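You operate a simulated robot arm through the tools that you are given. There is no shell and no other tool. Be economical: measure what you need, move in short steps, check, and stop when the job is done.

Carry out the task below with a simulated robot arm. There is one attempt and no reset: what you move stays moved.

TASK
The socket strip has tripped: unplug the charger, reset the strip and switch it on again.
Fine: switch it off first; one press; lay the orange plug on the counter; the table lamp shines again.

Only the result counts: the job must be done as asked and must still hold three seconds after the hand-in. Knocking over, shifting, dropping, spilling or breaking anything else fails it.

THE ROBOT
A 7-joint arm with a fingered hand on a trunk, on a base that drives. Base frame: it is fixed to the floor where the robot stands at the start and does not move with it; the origin is under the middle of the robot, x ahead of it, y to its left, z up. Units: mm, rad, N and s.
With the tool pointing down near the work surface it reaches from about 100 to 620 mm from the robot's upright axis, wherever it stands. Its first joint turns from -2.897 to 2.897 rad. Places, roughly: socket strip switch [700, 0, 1400]; reset button [800, -300, 1400]; socket strip [800, -100, 1400]. Payload 4 kg.
Tool frame: the origin (TCP) lies between the finger pads and is the grasp point; the fingertips stand 26 mm ahead of it; z points along the fingers, y is the line along which they close. The gripper opens to 148 mm. The gripper's body begins 73 mm behind the TCP. The gripper is a hand of 3 fingers: y runs from the thumb to the fingers, the wrist lies at [0, 0, -239] in the tool frame, and closing takes about 1.5 s.
Orientation is that of the tool frame in the base frame, as a unit quaternion [x, y, z, w]. With the fingers straight down and closing along the base's y, the tool's x points along the base's -x, its y along +y and its z along -z.

THE INTERFACE
- The arm moves only by the tool step_arm. Its argument "series" is a list of rows, each a list of 2 entries, a list of its own where there are three numbers: the shift along the base's x, y, z in units of 150 mm (1.0 is 150 mm), then the turn, a rotation vector about the base's x, y, z in units of 45 degrees (1.0 is 45 degrees). In form: [[[x, y, z], [rx, ry, rz]], ...]. A call has 1 to 12 rows; each row is the pose to reach, as a shift and turn from the pose commanded when the call began. "claw" is the finger opening in mm, from 0 to 148, set as the call begins (left out, the last holds). A call with a number of a shift or a turn outside -1 to 1 is refused whole. A row lasts 0.2 s, in which the tool goes at most 50 mm and 0.15 rad; a call with a longer step from one row to the next is refused whole, and so is a gripper value outside its range. Where a pose cannot be reached the arm comes as near as it can. A force on the tool above 40 N (or 10 N above the force at the start of the call, whichever is more), or a blocked arm, ends the call early, and 0.2 s more pass. Each finger travels about 72 mm/s and halts on what it meets, pressing with about 30 N; the grip force reading is that of the motor and also rises with nothing between the fingers. The clock runs only during rows and for 0.2 s after the last one: add rows that repeat a pose to give the fingers time. The reply holds the time, the measured pose of the TCP, the force on the tool along the base axes, the opening and the grip force, in the units named above and with some noise.
- Cameras (640 x 400 px; columns grow to the right, rows downward): "scene" is now at [22.9, 124.5, 1372.6]; the picture's right is [-0.46, -0.89, 0.00], its down [-0.20, 0.10, -0.98] and it looks along [0.87, -0.44, -0.22] (base axes); focal length 291 px, centre (320, 200). "wrist" rides on the gripper at [68, -39, -90] in the tool frame; the picture's right is [0.50, 0.87, 0.00], its down [-0.66, 0.38, -0.65] and it looks along [-0.57, 0.33, 0.76] (tool axes); focal length 222 px, centre (320, 200). There is no depth. A picture from a camera that has moved, and an enlarged one, comes with that camera's place and axes in the base frame and with its lens. The place of the scene camera against the robot may be out by one fixed shift of up to 25 mm in any direction.
- camera(camera): a new picture of that camera. The clock stands still meanwhile.
- lift_body(by): slides the trunk up (or, below 0, down) by that many mm; the arm and the scene camera ride with it, the base frame stays. It gives what a move gives, with no picture.
- roll_base(legs): drives the robot by 1 to 6 legs, each [ahead, left, turn to the left] in mm, mm and rad, along the robot's own axes; the way and the turn of a leg run together, so that a leg with both is an arc; at most 1500 mm and 3.142 rad a leg. The arm and the cameras ride along, it lands a little off, and it stops where it bumps. It gives what a move gives.
- preshape(shape): the hand has 3 fingers and takes this shape, open, in about a second: jaw (thumb against the fingers, like two jaws); tri (thumb and two fingers); tip (a fingertip pinch); poke (one finger out to press); point (the index stretched); flat (the hand flat); cup (the hand cupped); fist (a fist). The gripper value then closes the fingers along that shape, each until it touches; the sizes above hold for jaw. It gives what a move gives, with no picture.
- aim_head(pan, tilt): turns the head with the scene camera to pan (to the left, within 2.705 rad either way) and tilt (down, from -0.506 to 1.204), counted from straight ahead of the robot. It gives what a move gives.
- close_up(camera, box): a new picture of the part [left, top, right, bottom] of that camera's present view, enlarged. The clock stands still meanwhile.
- hand_in(): hands the job in; it is judged then, once.

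Work in short steps. Places have to be worked out from the pictures, the camera data and where the tool is seen: move nearer, look again, correct. Check each grasp and each placing, and mend what went wrong. You have 120 turns and 90 pictures in all, those below and enlarged ones among them. Open the gripper and draw the arm clear of the work before you hand the job in, unless the task says otherwise; then end with one line.

The tools are called after "Call:" as name(argument=value, ...) on one line, values as JSON. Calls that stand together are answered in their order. step_arm: Moves the arm, as the interface text tells. Its arguments: {"type":"object","properties":{"series":{"type":"array"},"claw":{"type":"number"}},"required":["series"]} The other tools are called the same way: lift_body (by) slides the trunk up or down; preshape (shape) gives the hand a shape; roll_base (legs) drives the base; aim_head (pan, tilt) turns the head that bears the scene camera; camera (camera) takes a picture; close_up (camera, box) takes an enlarged picture of a part of a camera's view; hand_in () hands the job in.

At the start:

```text
time_s: 0.0
eef_pos: [467.9, 9.6, 998.9]
orientation: [0.001, 1.0, 0.0, 0.0]
wrist_force: [-0.4, 0.1, 0.8]
gripper_width: 147.7
grasp_force: 0.1
shape: jaw
trunk travel left (down, up): [-275.0, 315.0]
robot x, y, heading: [0.7, -3.8, -0.004]
head pan, tilt: [-0.473, 0.223]
```

scene: 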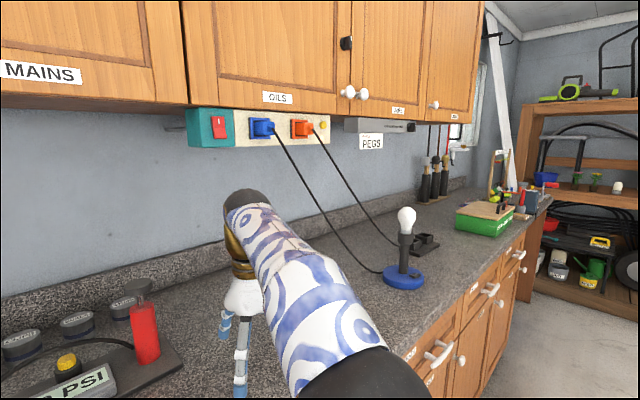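
wrist: 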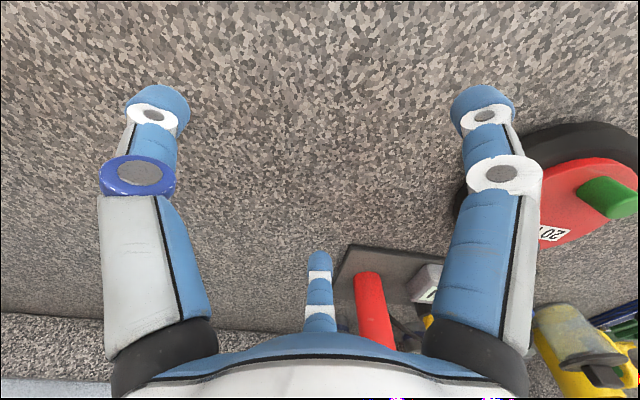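

The strip hangs under the cabinet: red rocker, blue plug (lamp), orange plug (charger) and a yellow reset button. I look closer first.

Call:
close_up(camera="scene", box=[170, 80, 350, 190])

Call:
close_up(camera="scene", box=[340, 190, 480, 300])

```text
3.56 times, centred on (260, 135) of scene
camera zoom: at [22.9, 124.5, 1372.6], right [-0.46, -0.89, 0.0], down [-0.2, 0.1, -0.98], along [0.87, -0.44, -0.22], focal length 1034 px, centre (533, 431)
```

zoom: 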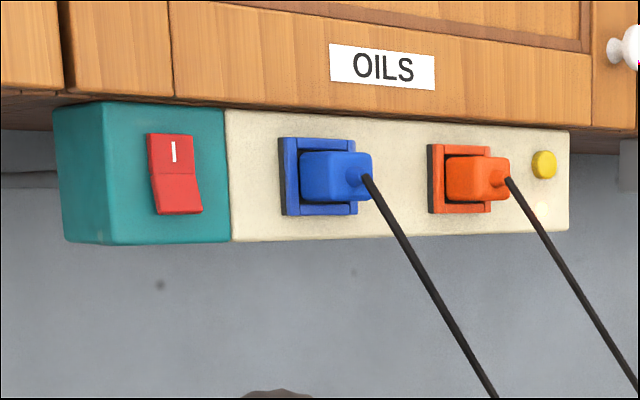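

```text
3.64 times, centred on (410, 245) of scene
camera zoom: at [22.9, 124.5, 1372.6], right [-0.46, -0.89, 0.0], down [-0.2, 0.1, -0.98], along [0.87, -0.44, -0.22], focal length 1058 px, centre (-7, 36)
```

zoom: 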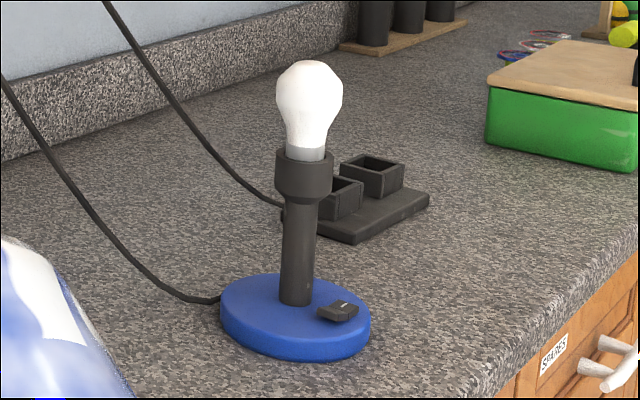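

The blue cord runs to the lamp, the orange cord to the black charger. I lift the trunk to gain working height and a second viewpoint to triangulate from.

Call:
lift_body(by=220)

Call:
camera(camera="scene")

```text
time_s: 2.3
eef_pos: [467.6, 8.8, 1220.6]
orientation: [0.0, 1.0, 0.001, 0.0]
wrist_force: [-0.1, 0.5, -0.5]
gripper_width: 147.7
grasp_force: 0.1
shape: jaw
trunk travel left (down, up): [-495.0, 95.0]
robot x, y, heading: [-1.4, -2.7, 0.002]
head pan, tilt: [-0.473, 0.223]
```

```text
85 pictures are left
camera scene: at [23.0, 124.5, 1592.6], right [-0.46, -0.89, 0.0], down [-0.2, 0.1, -0.98], along [0.87, -0.44, -0.22], focal length 291 px, centre (320, 200)
```

scene: 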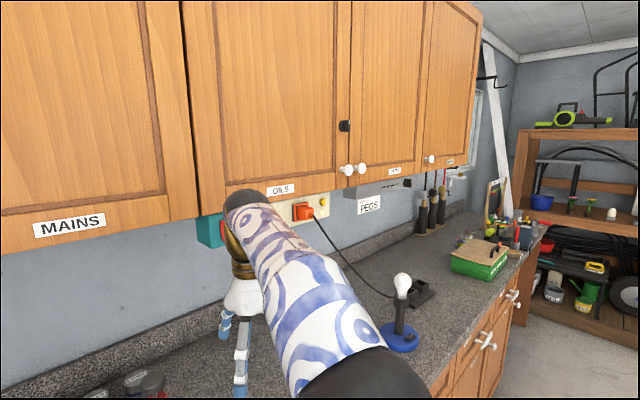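

The reset button and orange plug are still visible here; I zoom in for exact pixels.

Call:
close_up(camera="scene", box=[180, 160, 360, 270])

```text
3.56 times, centred on (270, 215) of scene
camera zoom: at [23.0, 124.5, 1592.6], right [-0.46, -0.89, 0.0], down [-0.2, 0.1, -0.98], along [0.87, -0.44, -0.22], focal length 1034 px, centre (498, 147)
```

zoom: 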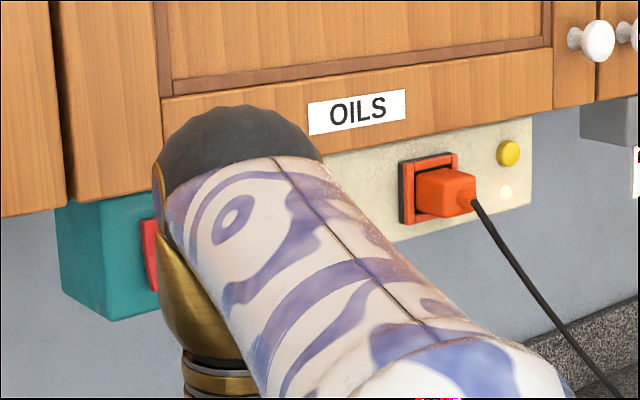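

Triangulation gives the button near [765, -265, 1397], the switch near [765, 13, 1387], the orange cord root near [694, -191, 1384], and a plug pitch of about 96 mm. Now I tip the tool towards horizontal, staying clear of the cabinet.

Call:
step_arm(series=[[[0, 0, 0.08], [0, -0.167, 0]], [[0, 0, 0.16], [0, -0.333, 0]], [[0, 0, 0.25], [0, -0.5, 0]], [[0, 0, 0.33], [0, -0.667, 0]], [[0, 0, 0.42], [0, -0.833, 0]], [[0, 0, 0.5], [0, -1, 0]]])

Call:
step_arm(series=[[[0, 0, 0.08], [0, -0.167, 0]], [[0, 0, 0.16], [0, -0.333, 0]], [[0, 0, 0.25], [0, -0.5, 0]], [[0, 0, 0.33], [0, -0.667, 0]], [[0, 0, 0.42], [0, -0.833, 0]], [[0, 0, 0.5], [0, -1, 0]], [[0, 0, 0.5], [0, -1, 0]]])

Call:
camera(camera="wrist")

Call:
camera(camera="scene")

```text
time_s: 3.7
eef_pos: [467.3, 8.2, 1295.4]
orientation: [0.0, 0.924, 0.0, 0.383]
wrist_force: [-0.5, -0.2, 0.1]
gripper_width: 147.7
grasp_force: 0.0
shape: jaw
trunk travel left (down, up): [-495.0, 95.0]
robot x, y, heading: [-0.9, 0.1, -0.002]
head pan, tilt: [-0.473, 0.223]
```

```text
time_s: 5.3
eef_pos: [468.4, 9.1, 1370.2]
orientation: [-0.001, 0.707, 0.001, 0.708]
wrist_force: [0.0, 0.0, 0.7]
gripper_width: 148.2
grasp_force: 0.1
shape: jaw
trunk travel left (down, up): [-495.0, 95.0]
robot x, y, heading: [-2.4, 0.6, 0.0]
head pan, tilt: [-0.473, 0.223]
```

```text
83 pictures are left
camera wrist: at [378.4, -28.7, 1303.5], right [0.0, 0.87, -0.5], down [-0.66, 0.38, 0.65], along [0.76, 0.33, 0.57], focal length 222 px, centre (320, 200)
```

wrist: 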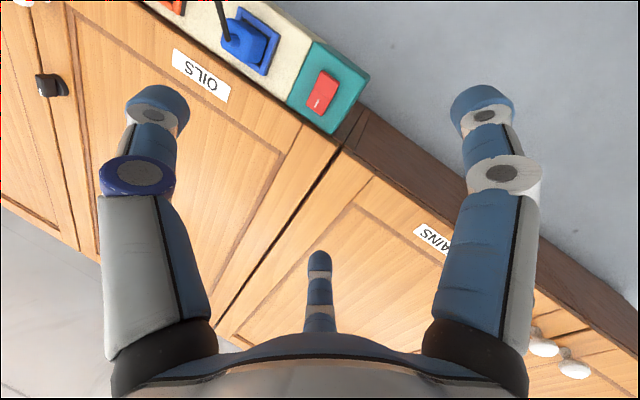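

```text
82 pictures are left
camera scene: at [22.8, 124.6, 1592.6], right [-0.46, -0.89, 0.0], down [-0.2, 0.1, -0.98], along [0.87, -0.44, -0.22], focal length 291 px, centre (320, 200)
```

scene: 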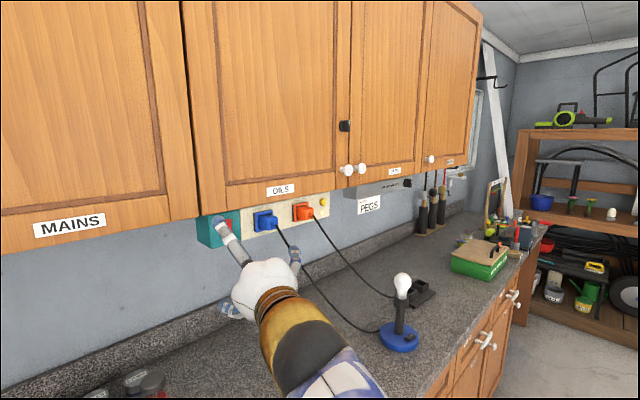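

The tool is horizontal now with the wrist camera below it. I take the poke shape and see where the finger stands.

Call:
preshape(shape="poke")

Call:
camera(camera="wrist")

Call:
close_up(camera="scene", box=[180, 170, 360, 330])

```text
time_s: 6.2
eef_pos: [468.7, 9.0, 1370.3]
orientation: [0.001, 0.707, 0.0, 0.707]
wrist_force: [-0.2, -0.4, 0.7]
gripper_width: 0.0
grasp_force: 0.1
shape: poke
trunk travel left (down, up): [-495.0, 95.0]
robot x, y, heading: [4.0, 1.4, 0.0]
head pan, tilt: [-0.473, 0.223]
```

```text
81 pictures are left
camera wrist: at [378.4, -28.9, 1303.4], right [0.0, 0.87, -0.5], down [-0.65, 0.38, 0.66], along [0.76, 0.33, 0.57], focal length 222 px, centre (320, 200)
```

wrist: 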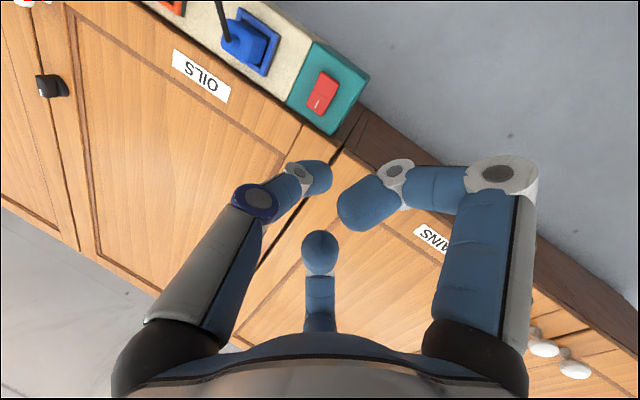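

```text
2.50 times, centred on (270, 250) of scene
camera zoom: at [22.8, 124.5, 1592.6], right [-0.46, -0.89, 0.0], down [-0.2, 0.1, -0.98], along [0.87, -0.44, -0.22], focal length 727 px, centre (445, 75)
```

zoom: 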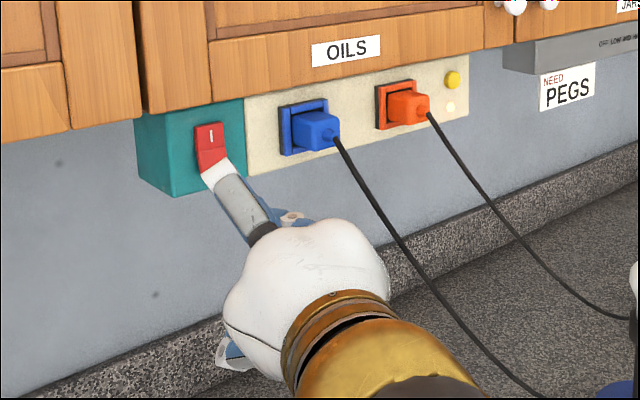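

The poke finger's tip isn't obvious; I zoom in on the hand.

Call:
close_up(camera="wrist", box=[200, 120, 440, 350])

Call:
preshape(shape="point")

Call:
camera(camera="wrist")

Call:
close_up(camera="scene", box=[180, 170, 360, 330])

```text
1.74 times, centred on (320, 235) of wrist
camera zoom: at [378.4, -28.9, 1303.4], right [0.0, 0.87, -0.5], down [-0.65, 0.38, 0.66], along [0.76, 0.33, 0.57], focal length 386 px, centre (320, 139)
```

zoom: 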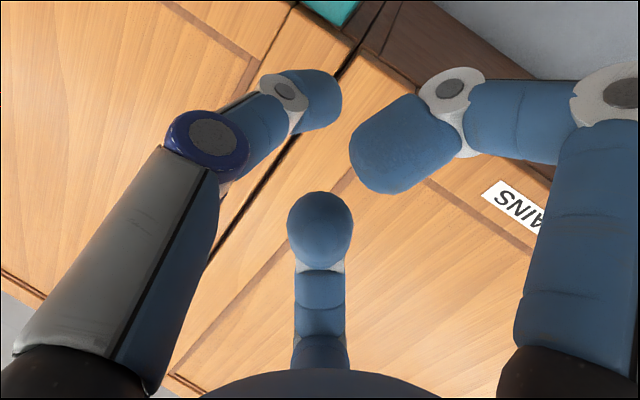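

```text
time_s: 7.1
eef_pos: [469.4, 9.2, 1369.0]
orientation: [0.0, 0.707, -0.001, 0.707]
wrist_force: [0.8, -0.3, -0.1]
gripper_width: 142.1
grasp_force: 0.1
shape: point
trunk travel left (down, up): [-495.0, 95.0]
robot x, y, heading: [0.7, 3.6, -0.002]
head pan, tilt: [-0.473, 0.223]
```

```text
78 pictures are left
camera wrist: at [378.4, -28.9, 1303.4], right [0.0, 0.87, -0.5], down [-0.65, 0.38, 0.66], along [0.76, 0.33, 0.57], focal length 222 px, centre (320, 200)
```

wrist: 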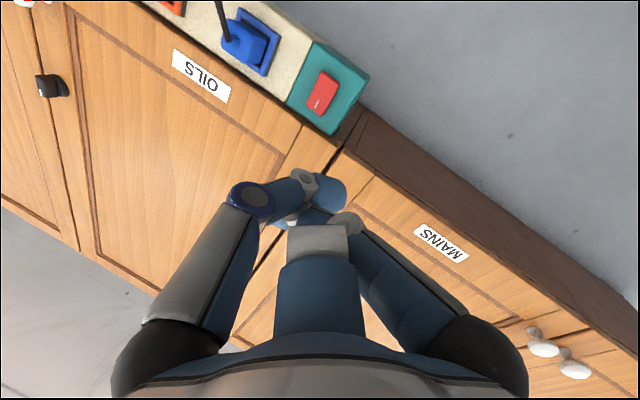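

```text
2.50 times, centred on (270, 250) of scene
camera zoom: at [22.8, 124.5, 1592.6], right [-0.46, -0.89, 0.0], down [-0.2, 0.1, -0.98], along [0.87, -0.44, -0.22], focal length 727 px, centre (445, 75)
```

zoom: 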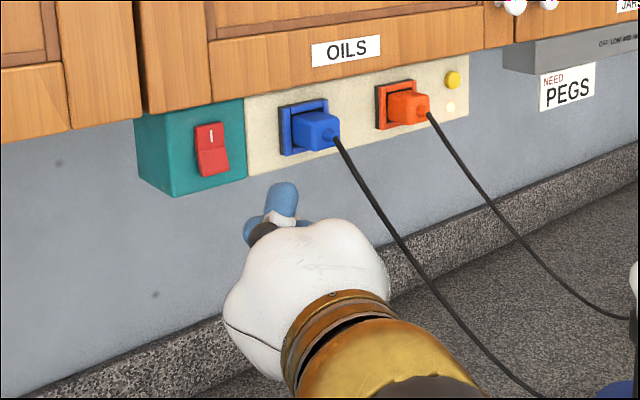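

These shapes are hard to read; I try the plain jaw, fully closed, as a blunt poker with a known tip 26 mm ahead of the TCP.

Call:
preshape(shape="jaw")

Call:
step_arm(claw=0, series=[[[0, 0, 0], [0, 0, 0]], [[0, 0, 0], [0, 0, 0]], [[0, 0, 0], [0, 0, 0]], [[0, 0, 0], [0, 0, 0]], [[0, 0, 0], [0, 0, 0]], [[0, 0, 0], [0, 0, 0]], [[0, 0, 0], [0, 0, 0]], [[0, 0, 0], [0, 0, 0]]])

Call:
camera(camera="wrist")

Call:
close_up(camera="scene", box=[180, 170, 360, 330])

```text
time_s: 8.0
eef_pos: [469.1, 9.8, 1370.4]
orientation: [0.001, 0.707, -0.001, 0.707]
wrist_force: [0.3, 0.5, 0.3]
gripper_width: 148.1
grasp_force: 0.0
shape: jaw
trunk travel left (down, up): [-495.0, 95.0]
robot x, y, heading: [-0.5, 0.3, 0.001]
head pan, tilt: [-0.473, 0.223]
```

```text
time_s: 9.8
eef_pos: [469.4, 9.4, 1370.3]
orientation: [-0.001, 0.707, 0.001, 0.707]
wrist_force: [0.2, 0.0, -0.1]
gripper_width: 0.0
grasp_force: 29.2
shape: jaw
trunk travel left (down, up): [-495.0, 95.0]
robot x, y, heading: [1.9, 2.4, 0.002]
head pan, tilt: [-0.473, 0.223]
```

```text
76 pictures are left
camera wrist: at [378.4, -28.9, 1303.4], right [0.0, 0.87, -0.5], down [-0.65, 0.38, 0.66], along [0.76, 0.33, 0.57], focal length 222 px, centre (320, 200)
```

wrist: 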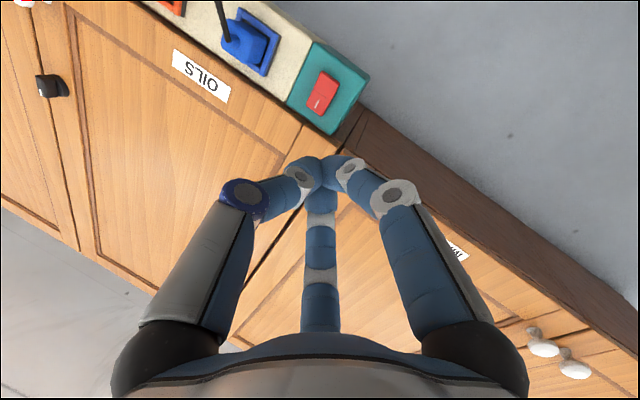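

```text
2.50 times, centred on (270, 250) of scene
camera zoom: at [22.8, 124.5, 1592.6], right [-0.46, -0.89, 0.0], down [-0.2, 0.1, -0.98], along [0.87, -0.44, -0.22], focal length 727 px, centre (445, 75)
```

zoom: 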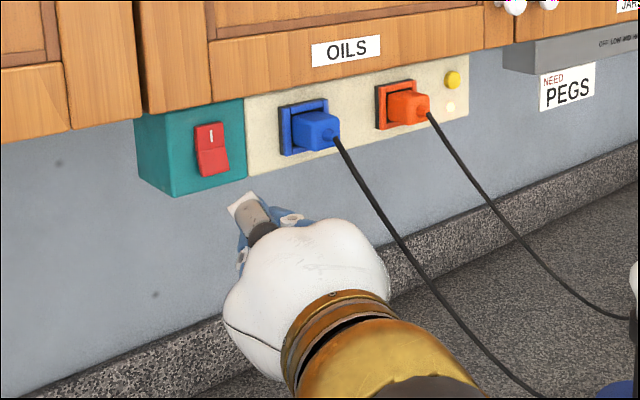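

The closed tips meet on the tool axis; "poke" leaves just the thumb there, which suits the small button. I take poke again and move up in front of the switch's lower half, tip about 100 mm away from it.

Call:
preshape(shape="poke")

Call:
step_arm(series=[[[0.25, 0, 0], [0, 0, 0]], [[0.5, 0.03, 0], [0, 0, 0]], [[0.75, 0.07, 0], [0, 0, 0]], [[1, 0.1, 0], [0, 0, 0]], [[1, 0.1, 0], [0, 0, 0]]])

Call:
camera(camera="wrist")

Call:
close_up(camera="scene", box=[180, 170, 360, 330])

```text
time_s: 10.7
eef_pos: [469.4, 9.2, 1369.9]
orientation: [0.0, 0.707, 0.0, 0.707]
wrist_force: [-0.5, 0.1, -0.1]
gripper_width: 0.0
grasp_force: 0.1
shape: poke
trunk travel left (down, up): [-495.0, 95.0]
robot x, y, heading: [-1.2, 3.0, 0.0]
head pan, tilt: [-0.473, 0.223]
```

```text
time_s: 11.9
eef_pos: [618.6, 24.9, 1369.5]
orientation: [-0.001, 0.707, 0.001, 0.707]
wrist_force: [-0.4, 0.1, 0.0]
gripper_width: 0.0
grasp_force: 0.0
shape: poke
trunk travel left (down, up): [-495.0, 95.0]
robot x, y, heading: [-0.1, 0.0, -0.002]
head pan, tilt: [-0.473, 0.223]
```

```text
74 pictures are left
camera wrist: at [528.3, -13.9, 1304.3], right [0.0, 0.87, -0.5], down [-0.65, 0.38, 0.66], along [0.76, 0.33, 0.57], focal length 222 px, centre (320, 200)
```

wrist: 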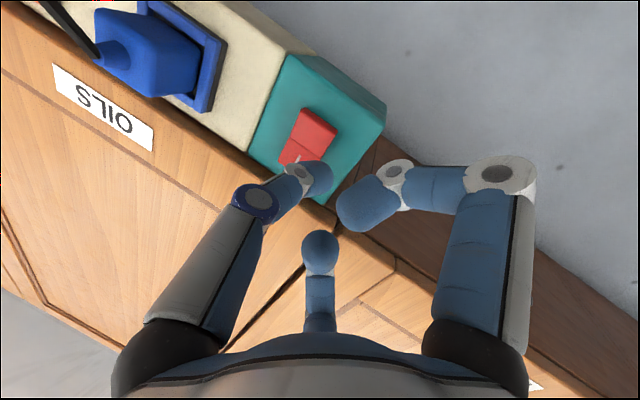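

```text
2.50 times, centred on (270, 250) of scene
camera zoom: at [22.9, 124.5, 1592.6], right [-0.46, -0.89, 0.0], down [-0.2, 0.1, -0.98], along [0.87, -0.44, -0.22], focal length 727 px, centre (445, 75)
```

zoom: 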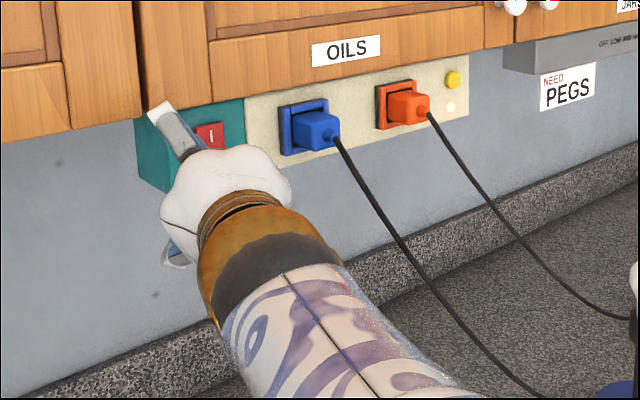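

Triangulating from both cameras, the wall and strip are yawed about 15° (left end near x 668, right end near x 755), and the scene camera is off by roughly [-10, -13, -16]. I yaw the tool square to the strip and stand in front of the rocker's lower half, about [668, 15, 1356].

Call:
step_arm(series=[[[-0.05, -0.06, -0.03], [0, 0, 0.11]], [[-0.1, -0.12, -0.06], [0, 0, 0.22]], [[-0.1, -0.18, -0.09], [0, 0, 0.338]], [[-0.1, -0.18, -0.09], [0, 0, 0.338]]])

Call:
camera(camera="wrist")

Call:
close_up(camera="scene", box=[180, 170, 360, 330])

```text
time_s: 12.9
eef_pos: [601.4, -3.4, 1356.4]
orientation: [-0.094, 0.701, 0.093, 0.701]
wrist_force: [0.5, 0.1, -0.4]
gripper_width: 0.2
grasp_force: 0.2
shape: poke
trunk travel left (down, up): [-495.0, 95.0]
robot x, y, heading: [0.7, 1.2, 0.003]
head pan, tilt: [-0.473, 0.223]
```

```text
72 pictures are left
camera wrist: at [524.8, -64.4, 1290.6], right [-0.23, 0.84, -0.5], down [-0.73, 0.19, 0.66], along [0.64, 0.51, 0.57], focal length 222 px, centre (320, 200)
```

wrist: 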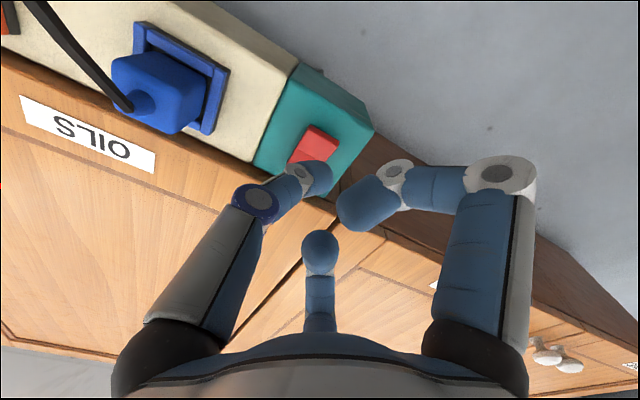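

```text
2.50 times, centred on (270, 250) of scene
camera zoom: at [23.0, 124.4, 1592.6], right [-0.46, -0.89, 0.0], down [-0.2, 0.1, -0.98], along [0.87, -0.44, -0.22], focal length 727 px, centre (445, 75)
```

zoom: 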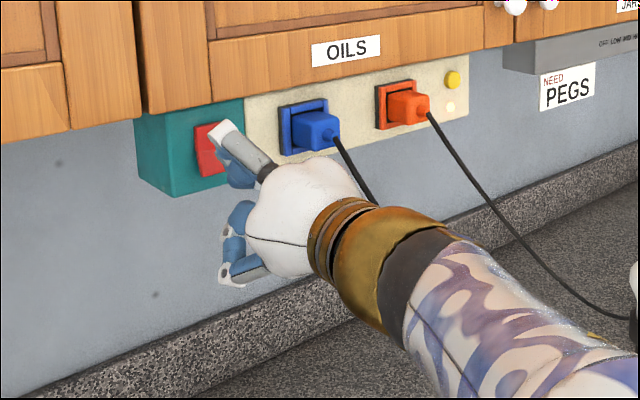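

The tip is aligned with the rocker's lower half (col 320, predicted row ~143). I press inward gradually; the force limit stops it.

Call:
step_arm(series=[[[0.096, 0.026, 0], [0, 0, 0]], [[0.193, 0.052, 0], [0, 0, 0]], [[0.225, 0.061, 0], [0, 0, 0]], [[0.257, 0.07, 0], [0, 0, 0]], [[0.29, 0.079, 0], [0, 0, 0]], [[0.305, 0.083, 0], [0, 0, 0]]])

Call:
camera(camera="wrist")

Call:
close_up(camera="scene", box=[180, 170, 360, 330])

```text
time_s: 14.3
eef_pos: [643.5, 2.5, 1359.1]
orientation: [-0.092, 0.7, 0.093, 0.702]
wrist_force: [-30.4, -15.0, -10.4]
gripper_width: 0.0
grasp_force: 0.0
shape: poke
trunk travel left (down, up): [-495.0, 95.0]
robot x, y, heading: [-3.0, -2.2, -0.0]
head pan, tilt: [-0.473, 0.223]
```

```text
70 pictures are left
camera wrist: at [565.9, -56.9, 1292.4], right [-0.22, 0.84, -0.5], down [-0.73, 0.2, 0.65], along [0.65, 0.51, 0.57], focal length 222 px, centre (320, 200)
```

wrist: 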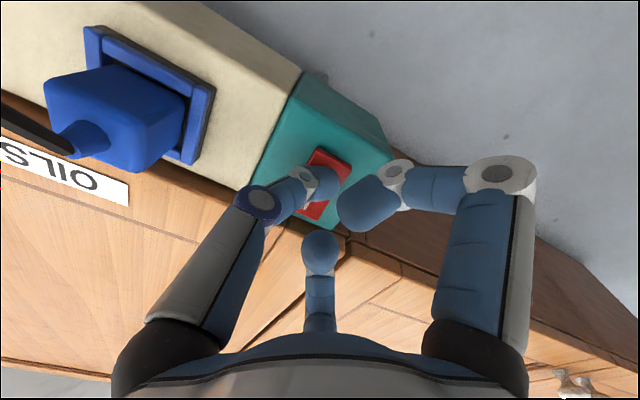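

```text
2.50 times, centred on (270, 250) of scene
camera zoom: at [16.9, 120.9, 1592.8], right [-0.46, -0.89, 0.0], down [-0.19, 0.1, -0.98], along [0.87, -0.44, -0.22], focal length 727 px, centre (445, 75)
```

zoom: 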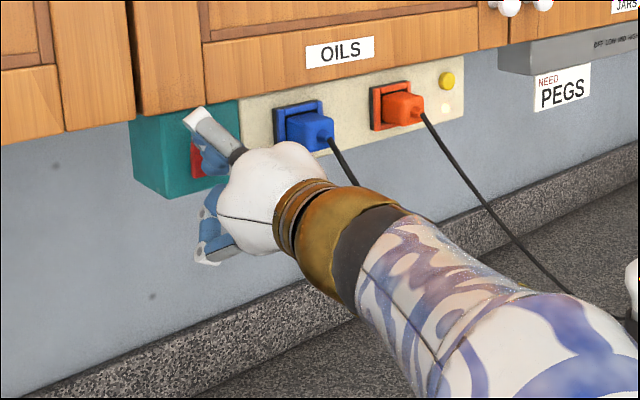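

About 35 N of contact force, and it looks like the rocker was pressed. I back off the way I came and check it.

Call:
step_arm(series=[[[-0.1, -0.026, 0], [0, 0, 0]], [[-0.25, -0.07, 0], [0, 0, 0]], [[-0.5, -0.14, 0], [0, 0, 0]], [[-0.75, -0.2, 0], [0, 0, 0]], [[-0.9, -0.4, -0.2], [0, 0, 0]], [[-0.9, -0.4, -0.4], [0, 0, 0]]])

Call:
camera(camera="wrist")

Call:
close_up(camera="scene", box=[180, 170, 360, 280])

```text
time_s: 15.7
eef_pos: [512.2, -50.5, 1296.3]
orientation: [-0.094, 0.701, 0.094, 0.701]
wrist_force: [-0.1, -0.4, 0.7]
gripper_width: 0.0
grasp_force: 0.1
shape: poke
trunk travel left (down, up): [-495.0, 95.0]
robot x, y, heading: [-4.0, -0.8, 0.002]
head pan, tilt: [-0.473, 0.223]
```

```text
68 pictures are left
camera wrist: at [434.7, -111.0, 1229.9], right [-0.23, 0.84, -0.5], down [-0.73, 0.19, 0.66], along [0.64, 0.51, 0.57], focal length 222 px, centre (320, 200)
```

wrist: 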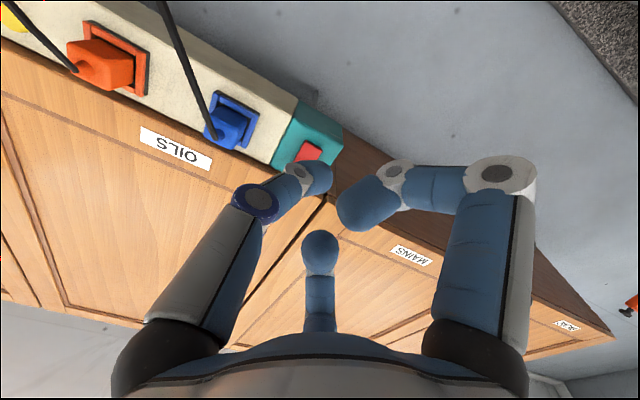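

```text
3.56 times, centred on (270, 225) of scene
camera zoom: at [23.0, 124.3, 1592.6], right [-0.46, -0.89, 0.0], down [-0.2, 0.1, -0.98], along [0.87, -0.44, -0.22], focal length 1034 px, centre (498, 111)
```

zoom: 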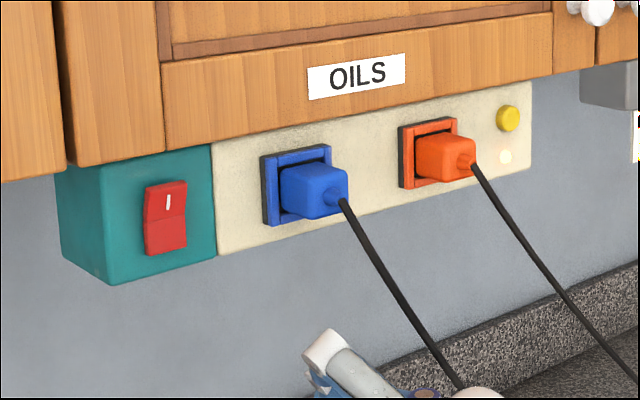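

The rocker has flipped: its upper half now stands proud, so the strip is off. Next I move, in jaw shape, in front of the orange plug, whose axis I put at about [723, -193] on the face and z ≈ 1368.

Call:
preshape(shape="jaw")

Call:
step_arm(claw=90, series=[[[0.03, -0.25, 0.08], [0, 0, 0]], [[0.06, -0.5, 0.18], [0, 0, 0]], [[0.08, -0.75, 0.28], [0, 0, 0]], [[0.1, -1, 0.38], [0, 0, 0]], [[0.2, -1, 0.48], [0, 0, 0]], [[0.2, -1, 0.48], [0, 0, 0]]])

Call:
camera(camera="wrist")

Call:
camera(camera="scene")

```text
time_s: 16.6
eef_pos: [512.0, -49.9, 1297.6]
orientation: [-0.094, 0.701, 0.093, 0.701]
wrist_force: [0.3, -0.1, -0.3]
gripper_width: 147.9
grasp_force: 0.0
shape: jaw
trunk travel left (down, up): [-495.0, 95.0]
robot x, y, heading: [-1.7, -0.6, -0.0]
head pan, tilt: [-0.473, 0.223]
```

```text
time_s: 18.0
eef_pos: [542.1, -199.5, 1370.1]
orientation: [-0.094, 0.701, 0.093, 0.701]
wrist_force: [0.1, 0.4, 0.8]
gripper_width: 90.6
grasp_force: 0.0
shape: jaw
trunk travel left (down, up): [-495.0, 95.0]
robot x, y, heading: [-0.9, 4.5, 0.004]
head pan, tilt: [-0.473, 0.223]
```

```text
66 pictures are left
camera wrist: at [465.4, -260.0, 1303.1], right [-0.23, 0.84, -0.5], down [-0.73, 0.19, 0.66], along [0.64, 0.51, 0.57], focal length 222 px, centre (320, 200)
```

wrist: 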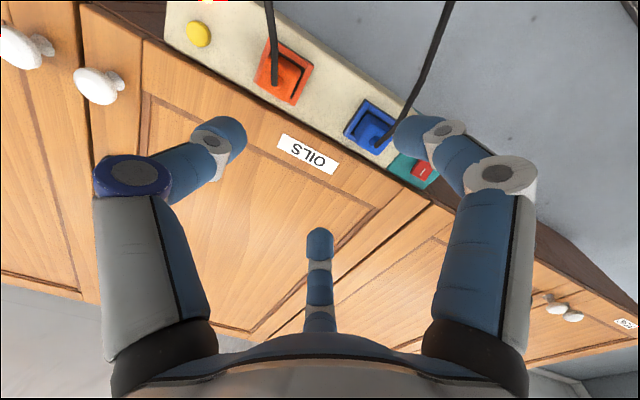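

```text
65 pictures are left
camera scene: at [22.9, 124.5, 1592.6], right [-0.46, -0.89, 0.0], down [-0.2, 0.1, -0.98], along [0.87, -0.44, -0.22], focal length 291 px, centre (320, 200)
```

scene: 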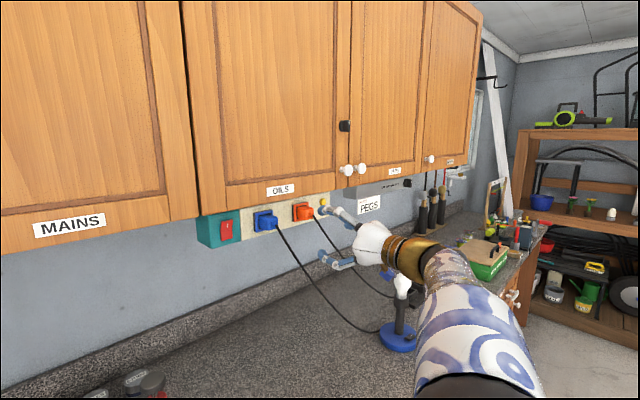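

In this view the plug sits about 45 mm to the right of the tool axis and at z ≈ 1361. I shift to line up and close in by 60 mm, then look again.

Call:
step_arm(series=[[[0.1, -0.12, -0.03], [0, 0, 0]], [[0.22, -0.185, -0.053], [0, 0, 0]], [[0.34, -0.185, -0.053], [0, 0, 0]], [[0.465, -0.185, -0.053], [0, 0, 0]], [[0.465, -0.185, -0.053], [0, 0, 0]]])

Call:
camera(camera="wrist")

Call:
close_up(camera="scene", box=[240, 170, 400, 280])

```text
time_s: 19.2
eef_pos: [612.5, -229.6, 1360.1]
orientation: [-0.093, 0.701, 0.093, 0.701]
wrist_force: [-0.4, 0.3, 0.2]
gripper_width: 90.6
grasp_force: 0.0
shape: jaw
trunk travel left (down, up): [-495.0, 95.0]
robot x, y, heading: [-3.6, 1.1, 0.002]
head pan, tilt: [-0.473, 0.223]
```

```text
64 pictures are left
camera wrist: at [534.4, -290.4, 1293.2], right [-0.23, 0.84, -0.5], down [-0.73, 0.19, 0.66], along [0.64, 0.51, 0.57], focal length 222 px, centre (320, 200)
```

wrist: 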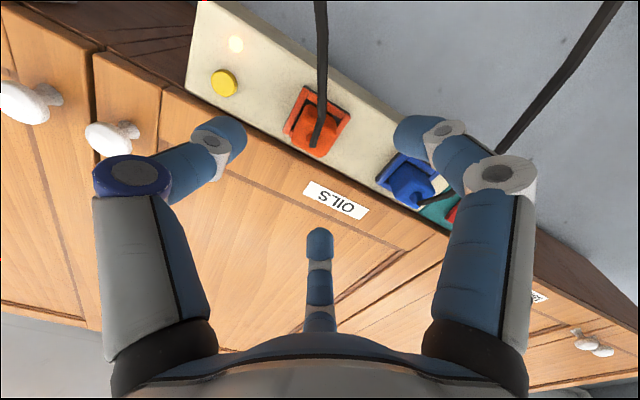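

```text
3.64 times, centred on (320, 225) of scene
camera zoom: at [23.0, 124.4, 1592.6], right [-0.46, -0.89, 0.0], down [-0.2, 0.1, -0.98], along [0.87, -0.44, -0.22], focal length 1058 px, centre (320, 109)
```

zoom: 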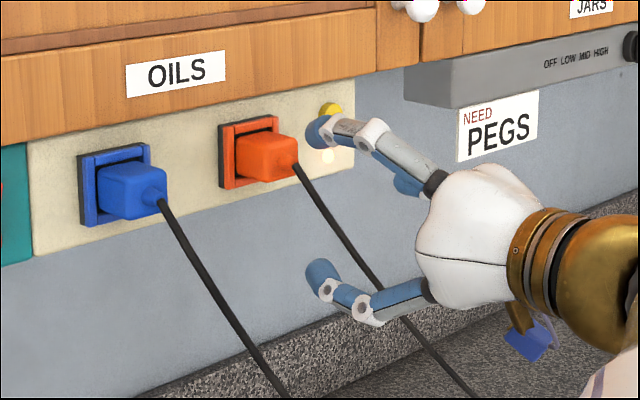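

Lateral alignment is good; the plug is perhaps 4 mm higher than the axis. I go in 62 mm with the fingers around the plug, then check.

Call:
step_arm(claw=80, series=[[[0.1, 0.027, 0.027], [0, 0, 0]], [[0.2, 0.054, 0.027], [0, 0, 0]], [[0.3, 0.081, 0.027], [0, 0, 0]], [[0.4, 0.108, 0.027], [0, 0, 0]], [[0.4, 0.108, 0.027], [0, 0, 0]]])

Call:
camera(camera="wrist")

Call:
close_up(camera="scene", box=[240, 170, 400, 280])

```text
time_s: 20.4
eef_pos: [673.2, -213.4, 1364.2]
orientation: [-0.093, 0.701, 0.093, 0.701]
wrist_force: [0.0, 0.5, 0.2]
gripper_width: 80.6
grasp_force: 0.0
shape: jaw
trunk travel left (down, up): [-495.0, 95.0]
robot x, y, heading: [-0.3, 0.9, 0.001]
head pan, tilt: [-0.473, 0.223]
```

```text
62 pictures are left
camera wrist: at [595.6, -273.6, 1297.3], right [-0.23, 0.84, -0.5], down [-0.73, 0.19, 0.66], along [0.64, 0.51, 0.57], focal length 222 px, centre (320, 200)
```

wrist: 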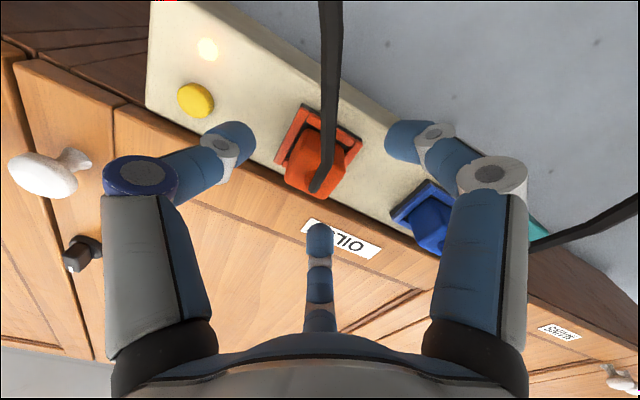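

```text
3.64 times, centred on (320, 225) of scene
camera zoom: at [23.0, 124.4, 1592.6], right [-0.46, -0.89, 0.0], down [-0.2, 0.1, -0.98], along [0.87, -0.44, -0.22], focal length 1058 px, centre (320, 109)
```

zoom: 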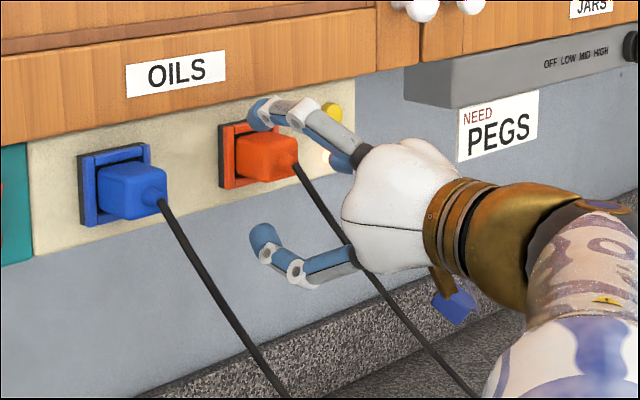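

Well aligned: the plug front sits on the tool axis and the cord runs between thumb and lower finger. I advance 20 mm more and close.

Call:
step_arm(series=[[[0.065, 0.0175, 0], [0, 0, 0]], [[0.128, 0.035, 0], [0, 0, 0]], [[0.128, 0.035, 0], [0, 0, 0]]])

Call:
step_arm(claw=0, series=[[[0, 0, 0], [0, 0, 0]], [[0, 0, 0], [0, 0, 0]], [[0, 0, 0], [0, 0, 0]], [[0, 0, 0], [0, 0, 0]], [[0, 0, 0], [0, 0, 0]], [[0, 0, 0], [0, 0, 0]]])

Call:
camera(camera="wrist")

Call:
close_up(camera="scene", box=[240, 170, 400, 280])

```text
time_s: 21.2
eef_pos: [691.6, -207.9, 1363.9]
orientation: [-0.094, 0.701, 0.094, 0.701]
wrist_force: [0.2, 0.3, -0.3]
gripper_width: 80.6
grasp_force: 0.0
shape: jaw
trunk travel left (down, up): [-495.0, 95.0]
robot x, y, heading: [1.8, -2.3, -0.006]
head pan, tilt: [-0.473, 0.223]
```

```text
time_s: 22.6
eef_pos: [692.0, -208.4, 1363.7]
orientation: [-0.094, 0.701, 0.094, 0.701]
wrist_force: [0.3, -0.6, -0.2]
gripper_width: 28.5
grasp_force: 30.3
shape: jaw
trunk travel left (down, up): [-495.0, 95.0]
robot x, y, heading: [1.7, 3.5, -0.002]
head pan, tilt: [-0.473, 0.223]
```

```text
60 pictures are left
camera wrist: at [614.2, -269.0, 1298.0], right [-0.23, 0.84, -0.5], down [-0.73, 0.19, 0.66], along [0.64, 0.51, 0.57], focal length 222 px, centre (320, 200)
```

wrist: 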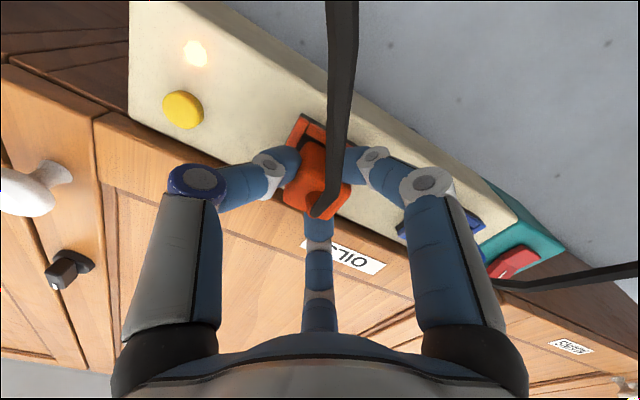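

```text
3.64 times, centred on (320, 225) of scene
camera zoom: at [23.0, 124.4, 1592.6], right [-0.46, -0.89, 0.0], down [-0.2, 0.1, -0.98], along [0.87, -0.44, -0.22], focal length 1058 px, centre (320, 109)
```

zoom: 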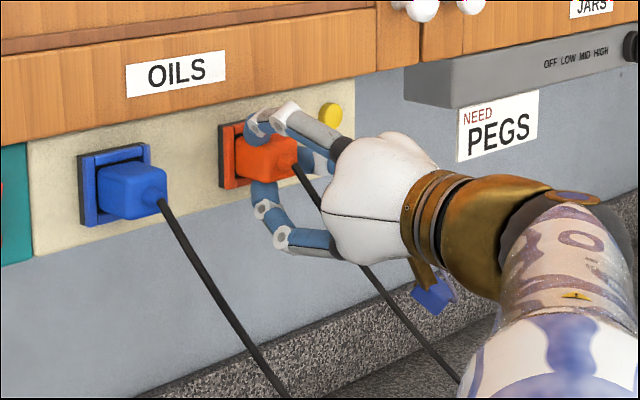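

The plug is gripped (28.5 mm, 30 N) by all three fingers. I pull straight back along the strip's normal.

Call:
step_arm(series=[[[-0.032, -0.009, 0], [0, 0, 0]], [[-0.064, -0.0175, 0], [0, 0, 0]], [[-0.1, -0.027, 0], [0, 0, 0]], [[-0.16, -0.043, 0], [0, 0, 0]], [[-0.24, -0.065, 0], [0, 0, 0]], [[-0.32, -0.087, 0], [0, 0, 0]], [[-0.4, -0.108, 0], [0, 0, 0]]])

Call:
camera(camera="wrist")

Call:
camera(camera="scene")

```text
time_s: 24.2
eef_pos: [633.0, -223.5, 1364.2]
orientation: [-0.093, 0.701, 0.093, 0.701]
wrist_force: [0.3, -0.1, 0.6]
gripper_width: 28.7
grasp_force: 29.8
shape: jaw
trunk travel left (down, up): [-495.0, 95.0]
robot x, y, heading: [2.1, 0.9, 0.002]
head pan, tilt: [-0.473, 0.223]
```

```text
58 pictures are left
camera wrist: at [555.4, -283.7, 1297.2], right [-0.23, 0.84, -0.5], down [-0.73, 0.19, 0.66], along [0.64, 0.51, 0.57], focal length 222 px, centre (320, 200)
```

wrist: 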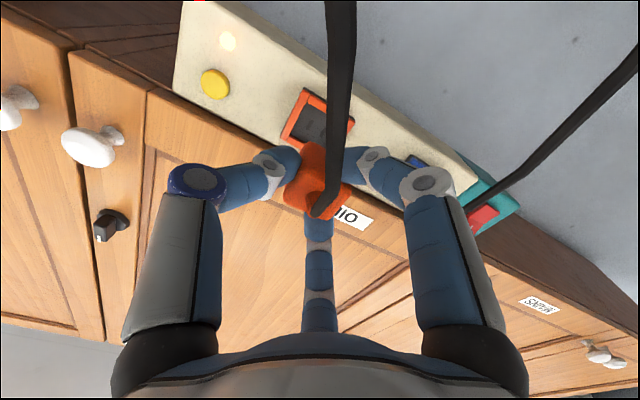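

```text
57 pictures are left
camera scene: at [22.9, 124.4, 1592.6], right [-0.46, -0.89, 0.0], down [-0.2, 0.1, -0.98], along [0.87, -0.44, -0.22], focal length 291 px, centre (320, 200)
```

scene: 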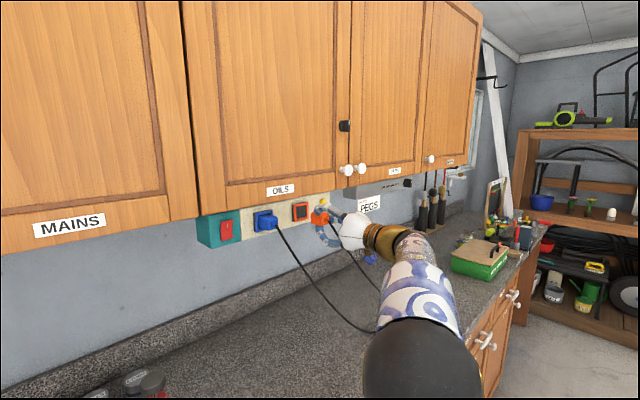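

The plug is out of its socket. I retreat towards the robot while going down and right, keeping slack on the orange cord and clear of the blue lamp cord.

Call:
step_arm(series=[[[-0.16, -0.08, -0.04], [0, 0, 0]], [[-0.32, -0.16, -0.12], [0, 0, 0]], [[-0.48, -0.24, -0.2], [0, 0, 0]], [[-0.64, -0.32, -0.3], [0, 0, 0]], [[-0.8, -0.4, -0.4], [0, 0, 0]], [[-0.8, -0.4, -0.4], [0, 0, 0]]])

Call:
camera(camera="scene")

```text
time_s: 25.6
eef_pos: [511.7, -283.8, 1300.4]
orientation: [-0.093, 0.701, 0.093, 0.701]
wrist_force: [-0.1, 0.1, 0.0]
gripper_width: 28.6
grasp_force: 30.4
shape: jaw
trunk travel left (down, up): [-495.0, 95.0]
robot x, y, heading: [0.3, -1.7, 0.002]
head pan, tilt: [-0.473, 0.223]
```

```text
56 pictures are left
camera scene: at [22.9, 124.3, 1592.6], right [-0.46, -0.89, 0.0], down [-0.2, 0.1, -0.98], along [0.87, -0.44, -0.22], focal length 291 px, centre (320, 200)
```

scene: 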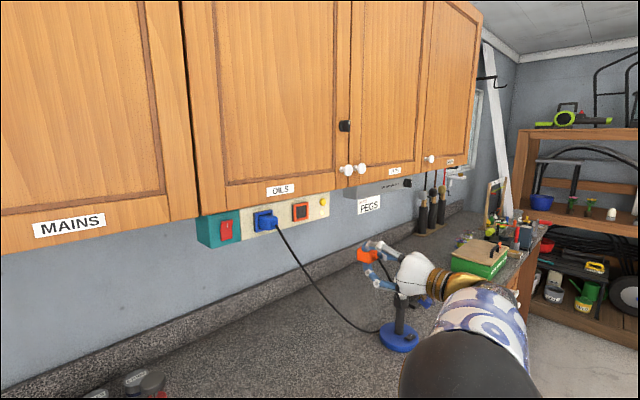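

The counter below is clear. I tilt the tool down about 70° in two calls while lowering.

Call:
step_arm(series=[[[0, 0, -0.1], [-0.044, 0.161, 0]], [[0, 0, -0.2], [-0.087, 0.322, 0]], [[0, 0, -0.3], [-0.131, 0.483, 0]], [[0, 0, -0.4], [-0.175, 0.643, 0]], [[0, 0, -0.5], [-0.218, 0.804, 0]], [[0, 0, -0.6], [-0.262, 0.965, 0]]])

Call:
step_arm(series=[[[0, 0, -0.1], [-0.044, 0.161, 0]], [[0, 0, -0.2], [-0.087, 0.322, 0]], [[0, 0, -0.3], [-0.131, 0.483, 0]], [[0, 0, -0.3], [-0.146, 0.536, 0]], [[0, 0, -0.3], [-0.146, 0.536, 0]]])

Call:
lift_body(by=-150)

Call:
camera(camera="scene")

Call:
camera(camera="wrist")

```text
time_s: 27.0
eef_pos: [512.0, -282.8, 1213.8]
orientation: [-0.122, 0.916, 0.051, 0.379]
wrist_force: [-1.1, -0.4, -0.7]
gripper_width: 27.6
grasp_force: 30.2
shape: jaw
trunk travel left (down, up): [-495.0, 95.0]
robot x, y, heading: [0.3, -0.7, -0.0]
head pan, tilt: [-0.473, 0.223]
```

```text
time_s: 28.2
eef_pos: [512.9, -285.3, 1168.2]
orientation: [-0.131, 0.976, 0.023, 0.171]
wrist_force: [0.3, 0.1, -0.2]
gripper_width: 27.6
grasp_force: 30.0
shape: jaw
trunk travel left (down, up): [-495.0, 95.0]
robot x, y, heading: [-0.5, 3.4, 0.001]
head pan, tilt: [-0.473, 0.223]
```

```text
time_s: 30.0
eef_pos: [513.0, -285.0, 1018.2]
orientation: [-0.13, 0.976, 0.023, 0.171]
wrist_force: [0.6, 0.3, -0.3]
gripper_width: 27.6
grasp_force: 30.0
shape: jaw
trunk travel left (down, up): [-345.0, 245.0]
robot x, y, heading: [-0.2, -2.4, 0.003]
head pan, tilt: [-0.473, 0.223]
```

```text
55 pictures are left
camera scene: at [23.0, 124.3, 1442.6], right [-0.46, -0.89, 0.0], down [-0.2, 0.1, -0.98], along [0.87, -0.44, -0.22], focal length 291 px, centre (320, 200)
```

scene: 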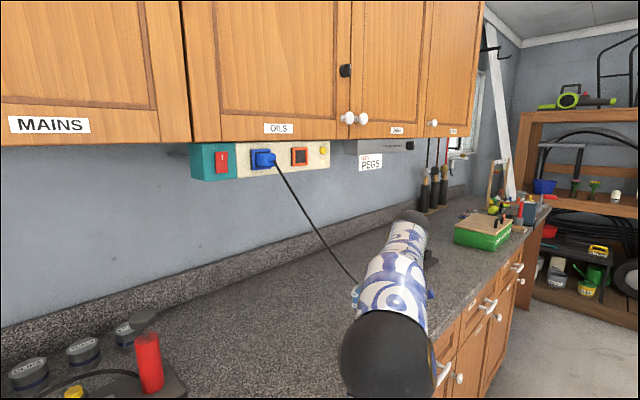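

```text
54 pictures are left
camera wrist: at [431.9, -346.6, 1081.9], right [-0.68, 0.71, -0.17], down [0.28, 0.47, 0.84], along [0.68, 0.52, -0.52], focal length 222 px, centre (320, 200)
```

wrist: 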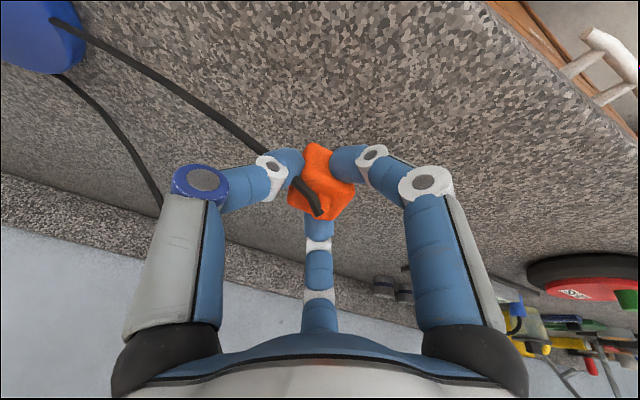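

The cord now runs towards the charger close to the lamp. I check that it isn't catching on the lamp.

Call:
close_up(camera="wrist", box=[0, 0, 240, 150])

```text
2.67 times, centred on (120, 75) of wrist
camera zoom: at [431.9, -346.6, 1081.9], right [-0.68, 0.71, -0.17], down [0.28, 0.47, 0.84], along [0.68, 0.52, -0.52], focal length 592 px, centre (853, 533)
```

zoom: 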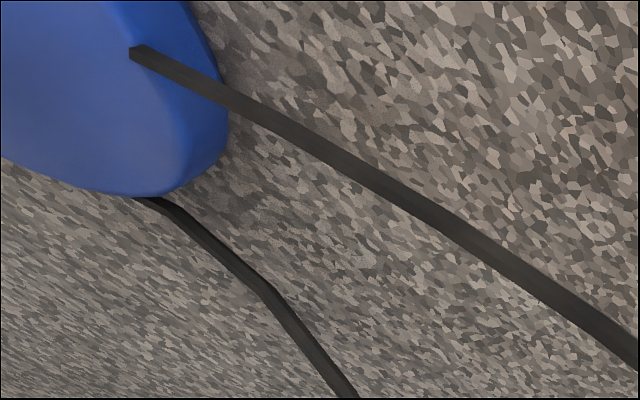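

The cord just drapes over the lamp's low base with no pull on it. I lower towards the counter.

Call:
step_arm(series=[[[0, 0, -0.13], [0, 0, 0]], [[0, 0, -0.27], [0, 0, 0]], [[0, 0, -0.4], [0, 0, 0]], [[0, 0, -0.4], [0, 0, 0]]])

Call:
camera(camera="wrist")

Call:
aim_head(pan=-0.7, tilt=0.6)

Call:
camera(camera="scene")

```text
time_s: 31.0
eef_pos: [513.9, -285.9, 956.5]
orientation: [-0.13, 0.976, 0.023, 0.172]
wrist_force: [0.7, 0.4, -0.3]
gripper_width: 27.4
grasp_force: 30.5
shape: jaw
trunk travel left (down, up): [-345.0, 245.0]
robot x, y, heading: [-0.2, 0.8, 0.001]
head pan, tilt: [-0.473, 0.223]
```

```text
52 pictures are left
camera wrist: at [433.3, -347.3, 1019.7], right [-0.68, 0.71, -0.17], down [0.28, 0.47, 0.84], along [0.68, 0.52, -0.52], focal length 222 px, centre (320, 200)
```

wrist: 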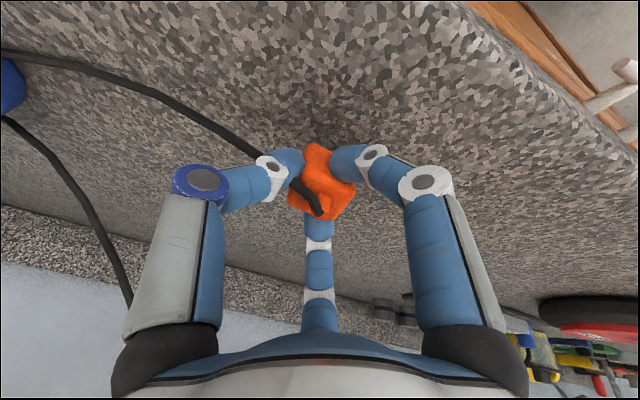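

```text
time_s: 31.8
eef_pos: [513.1, -284.3, 956.7]
orientation: [-0.13, 0.976, 0.024, 0.172]
wrist_force: [-0.7, 0.1, -0.5]
gripper_width: 27.7
grasp_force: 29.5
shape: jaw
trunk travel left (down, up): [-345.0, 245.0]
robot x, y, heading: [1.4, -1.5, 0.002]
head pan, tilt: [-0.7, 0.6]
```

```text
51 pictures are left
camera scene: at [7.6, 109.9, 1408.0], right [-0.64, -0.77, 0.0], down [-0.43, 0.36, -0.83], along [0.63, -0.53, -0.56], focal length 291 px, centre (320, 200)
```

scene: 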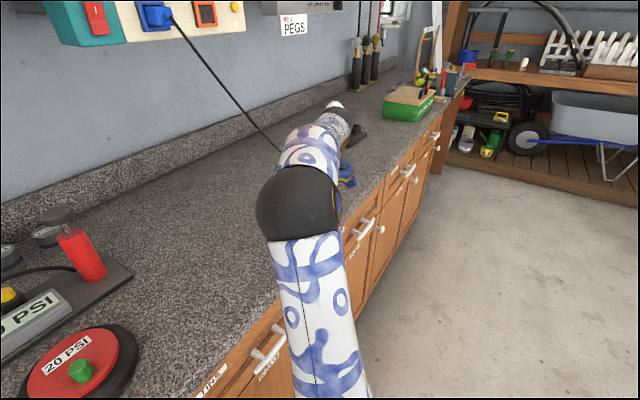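

No contact yet at TCP 957. I go on down in small steps.

Call:
step_arm(series=[[[0, 0, -0.03], [0, 0, 0]], [[0, 0, -0.06], [0, 0, 0]], [[0, 0, -0.09], [0, 0, 0]], [[0, 0, -0.09], [0, 0, 0]]])

Call:
close_up(camera="wrist", box=[220, 90, 420, 240])

```text
time_s: 32.8
eef_pos: [512.0, -285.0, 945.3]
orientation: [-0.13, 0.976, 0.023, 0.172]
wrist_force: [0.9, 0.8, -0.8]
gripper_width: 27.5
grasp_force: 30.0
shape: jaw
trunk travel left (down, up): [-345.0, 245.0]
robot x, y, heading: [-0.5, 0.9, 0.002]
head pan, tilt: [-0.7, 0.6]
```

```text
2.67 times, centred on (320, 165) of wrist
camera zoom: at [432.2, -347.1, 1007.7], right [-0.68, 0.71, -0.17], down [0.28, 0.47, 0.84], along [0.68, 0.52, -0.52], focal length 592 px, centre (320, 293)
```

zoom: 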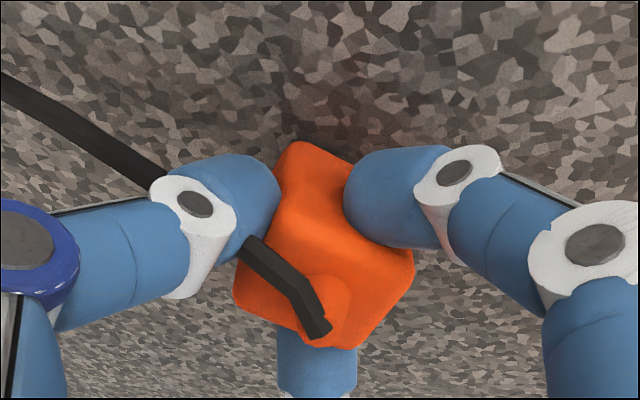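

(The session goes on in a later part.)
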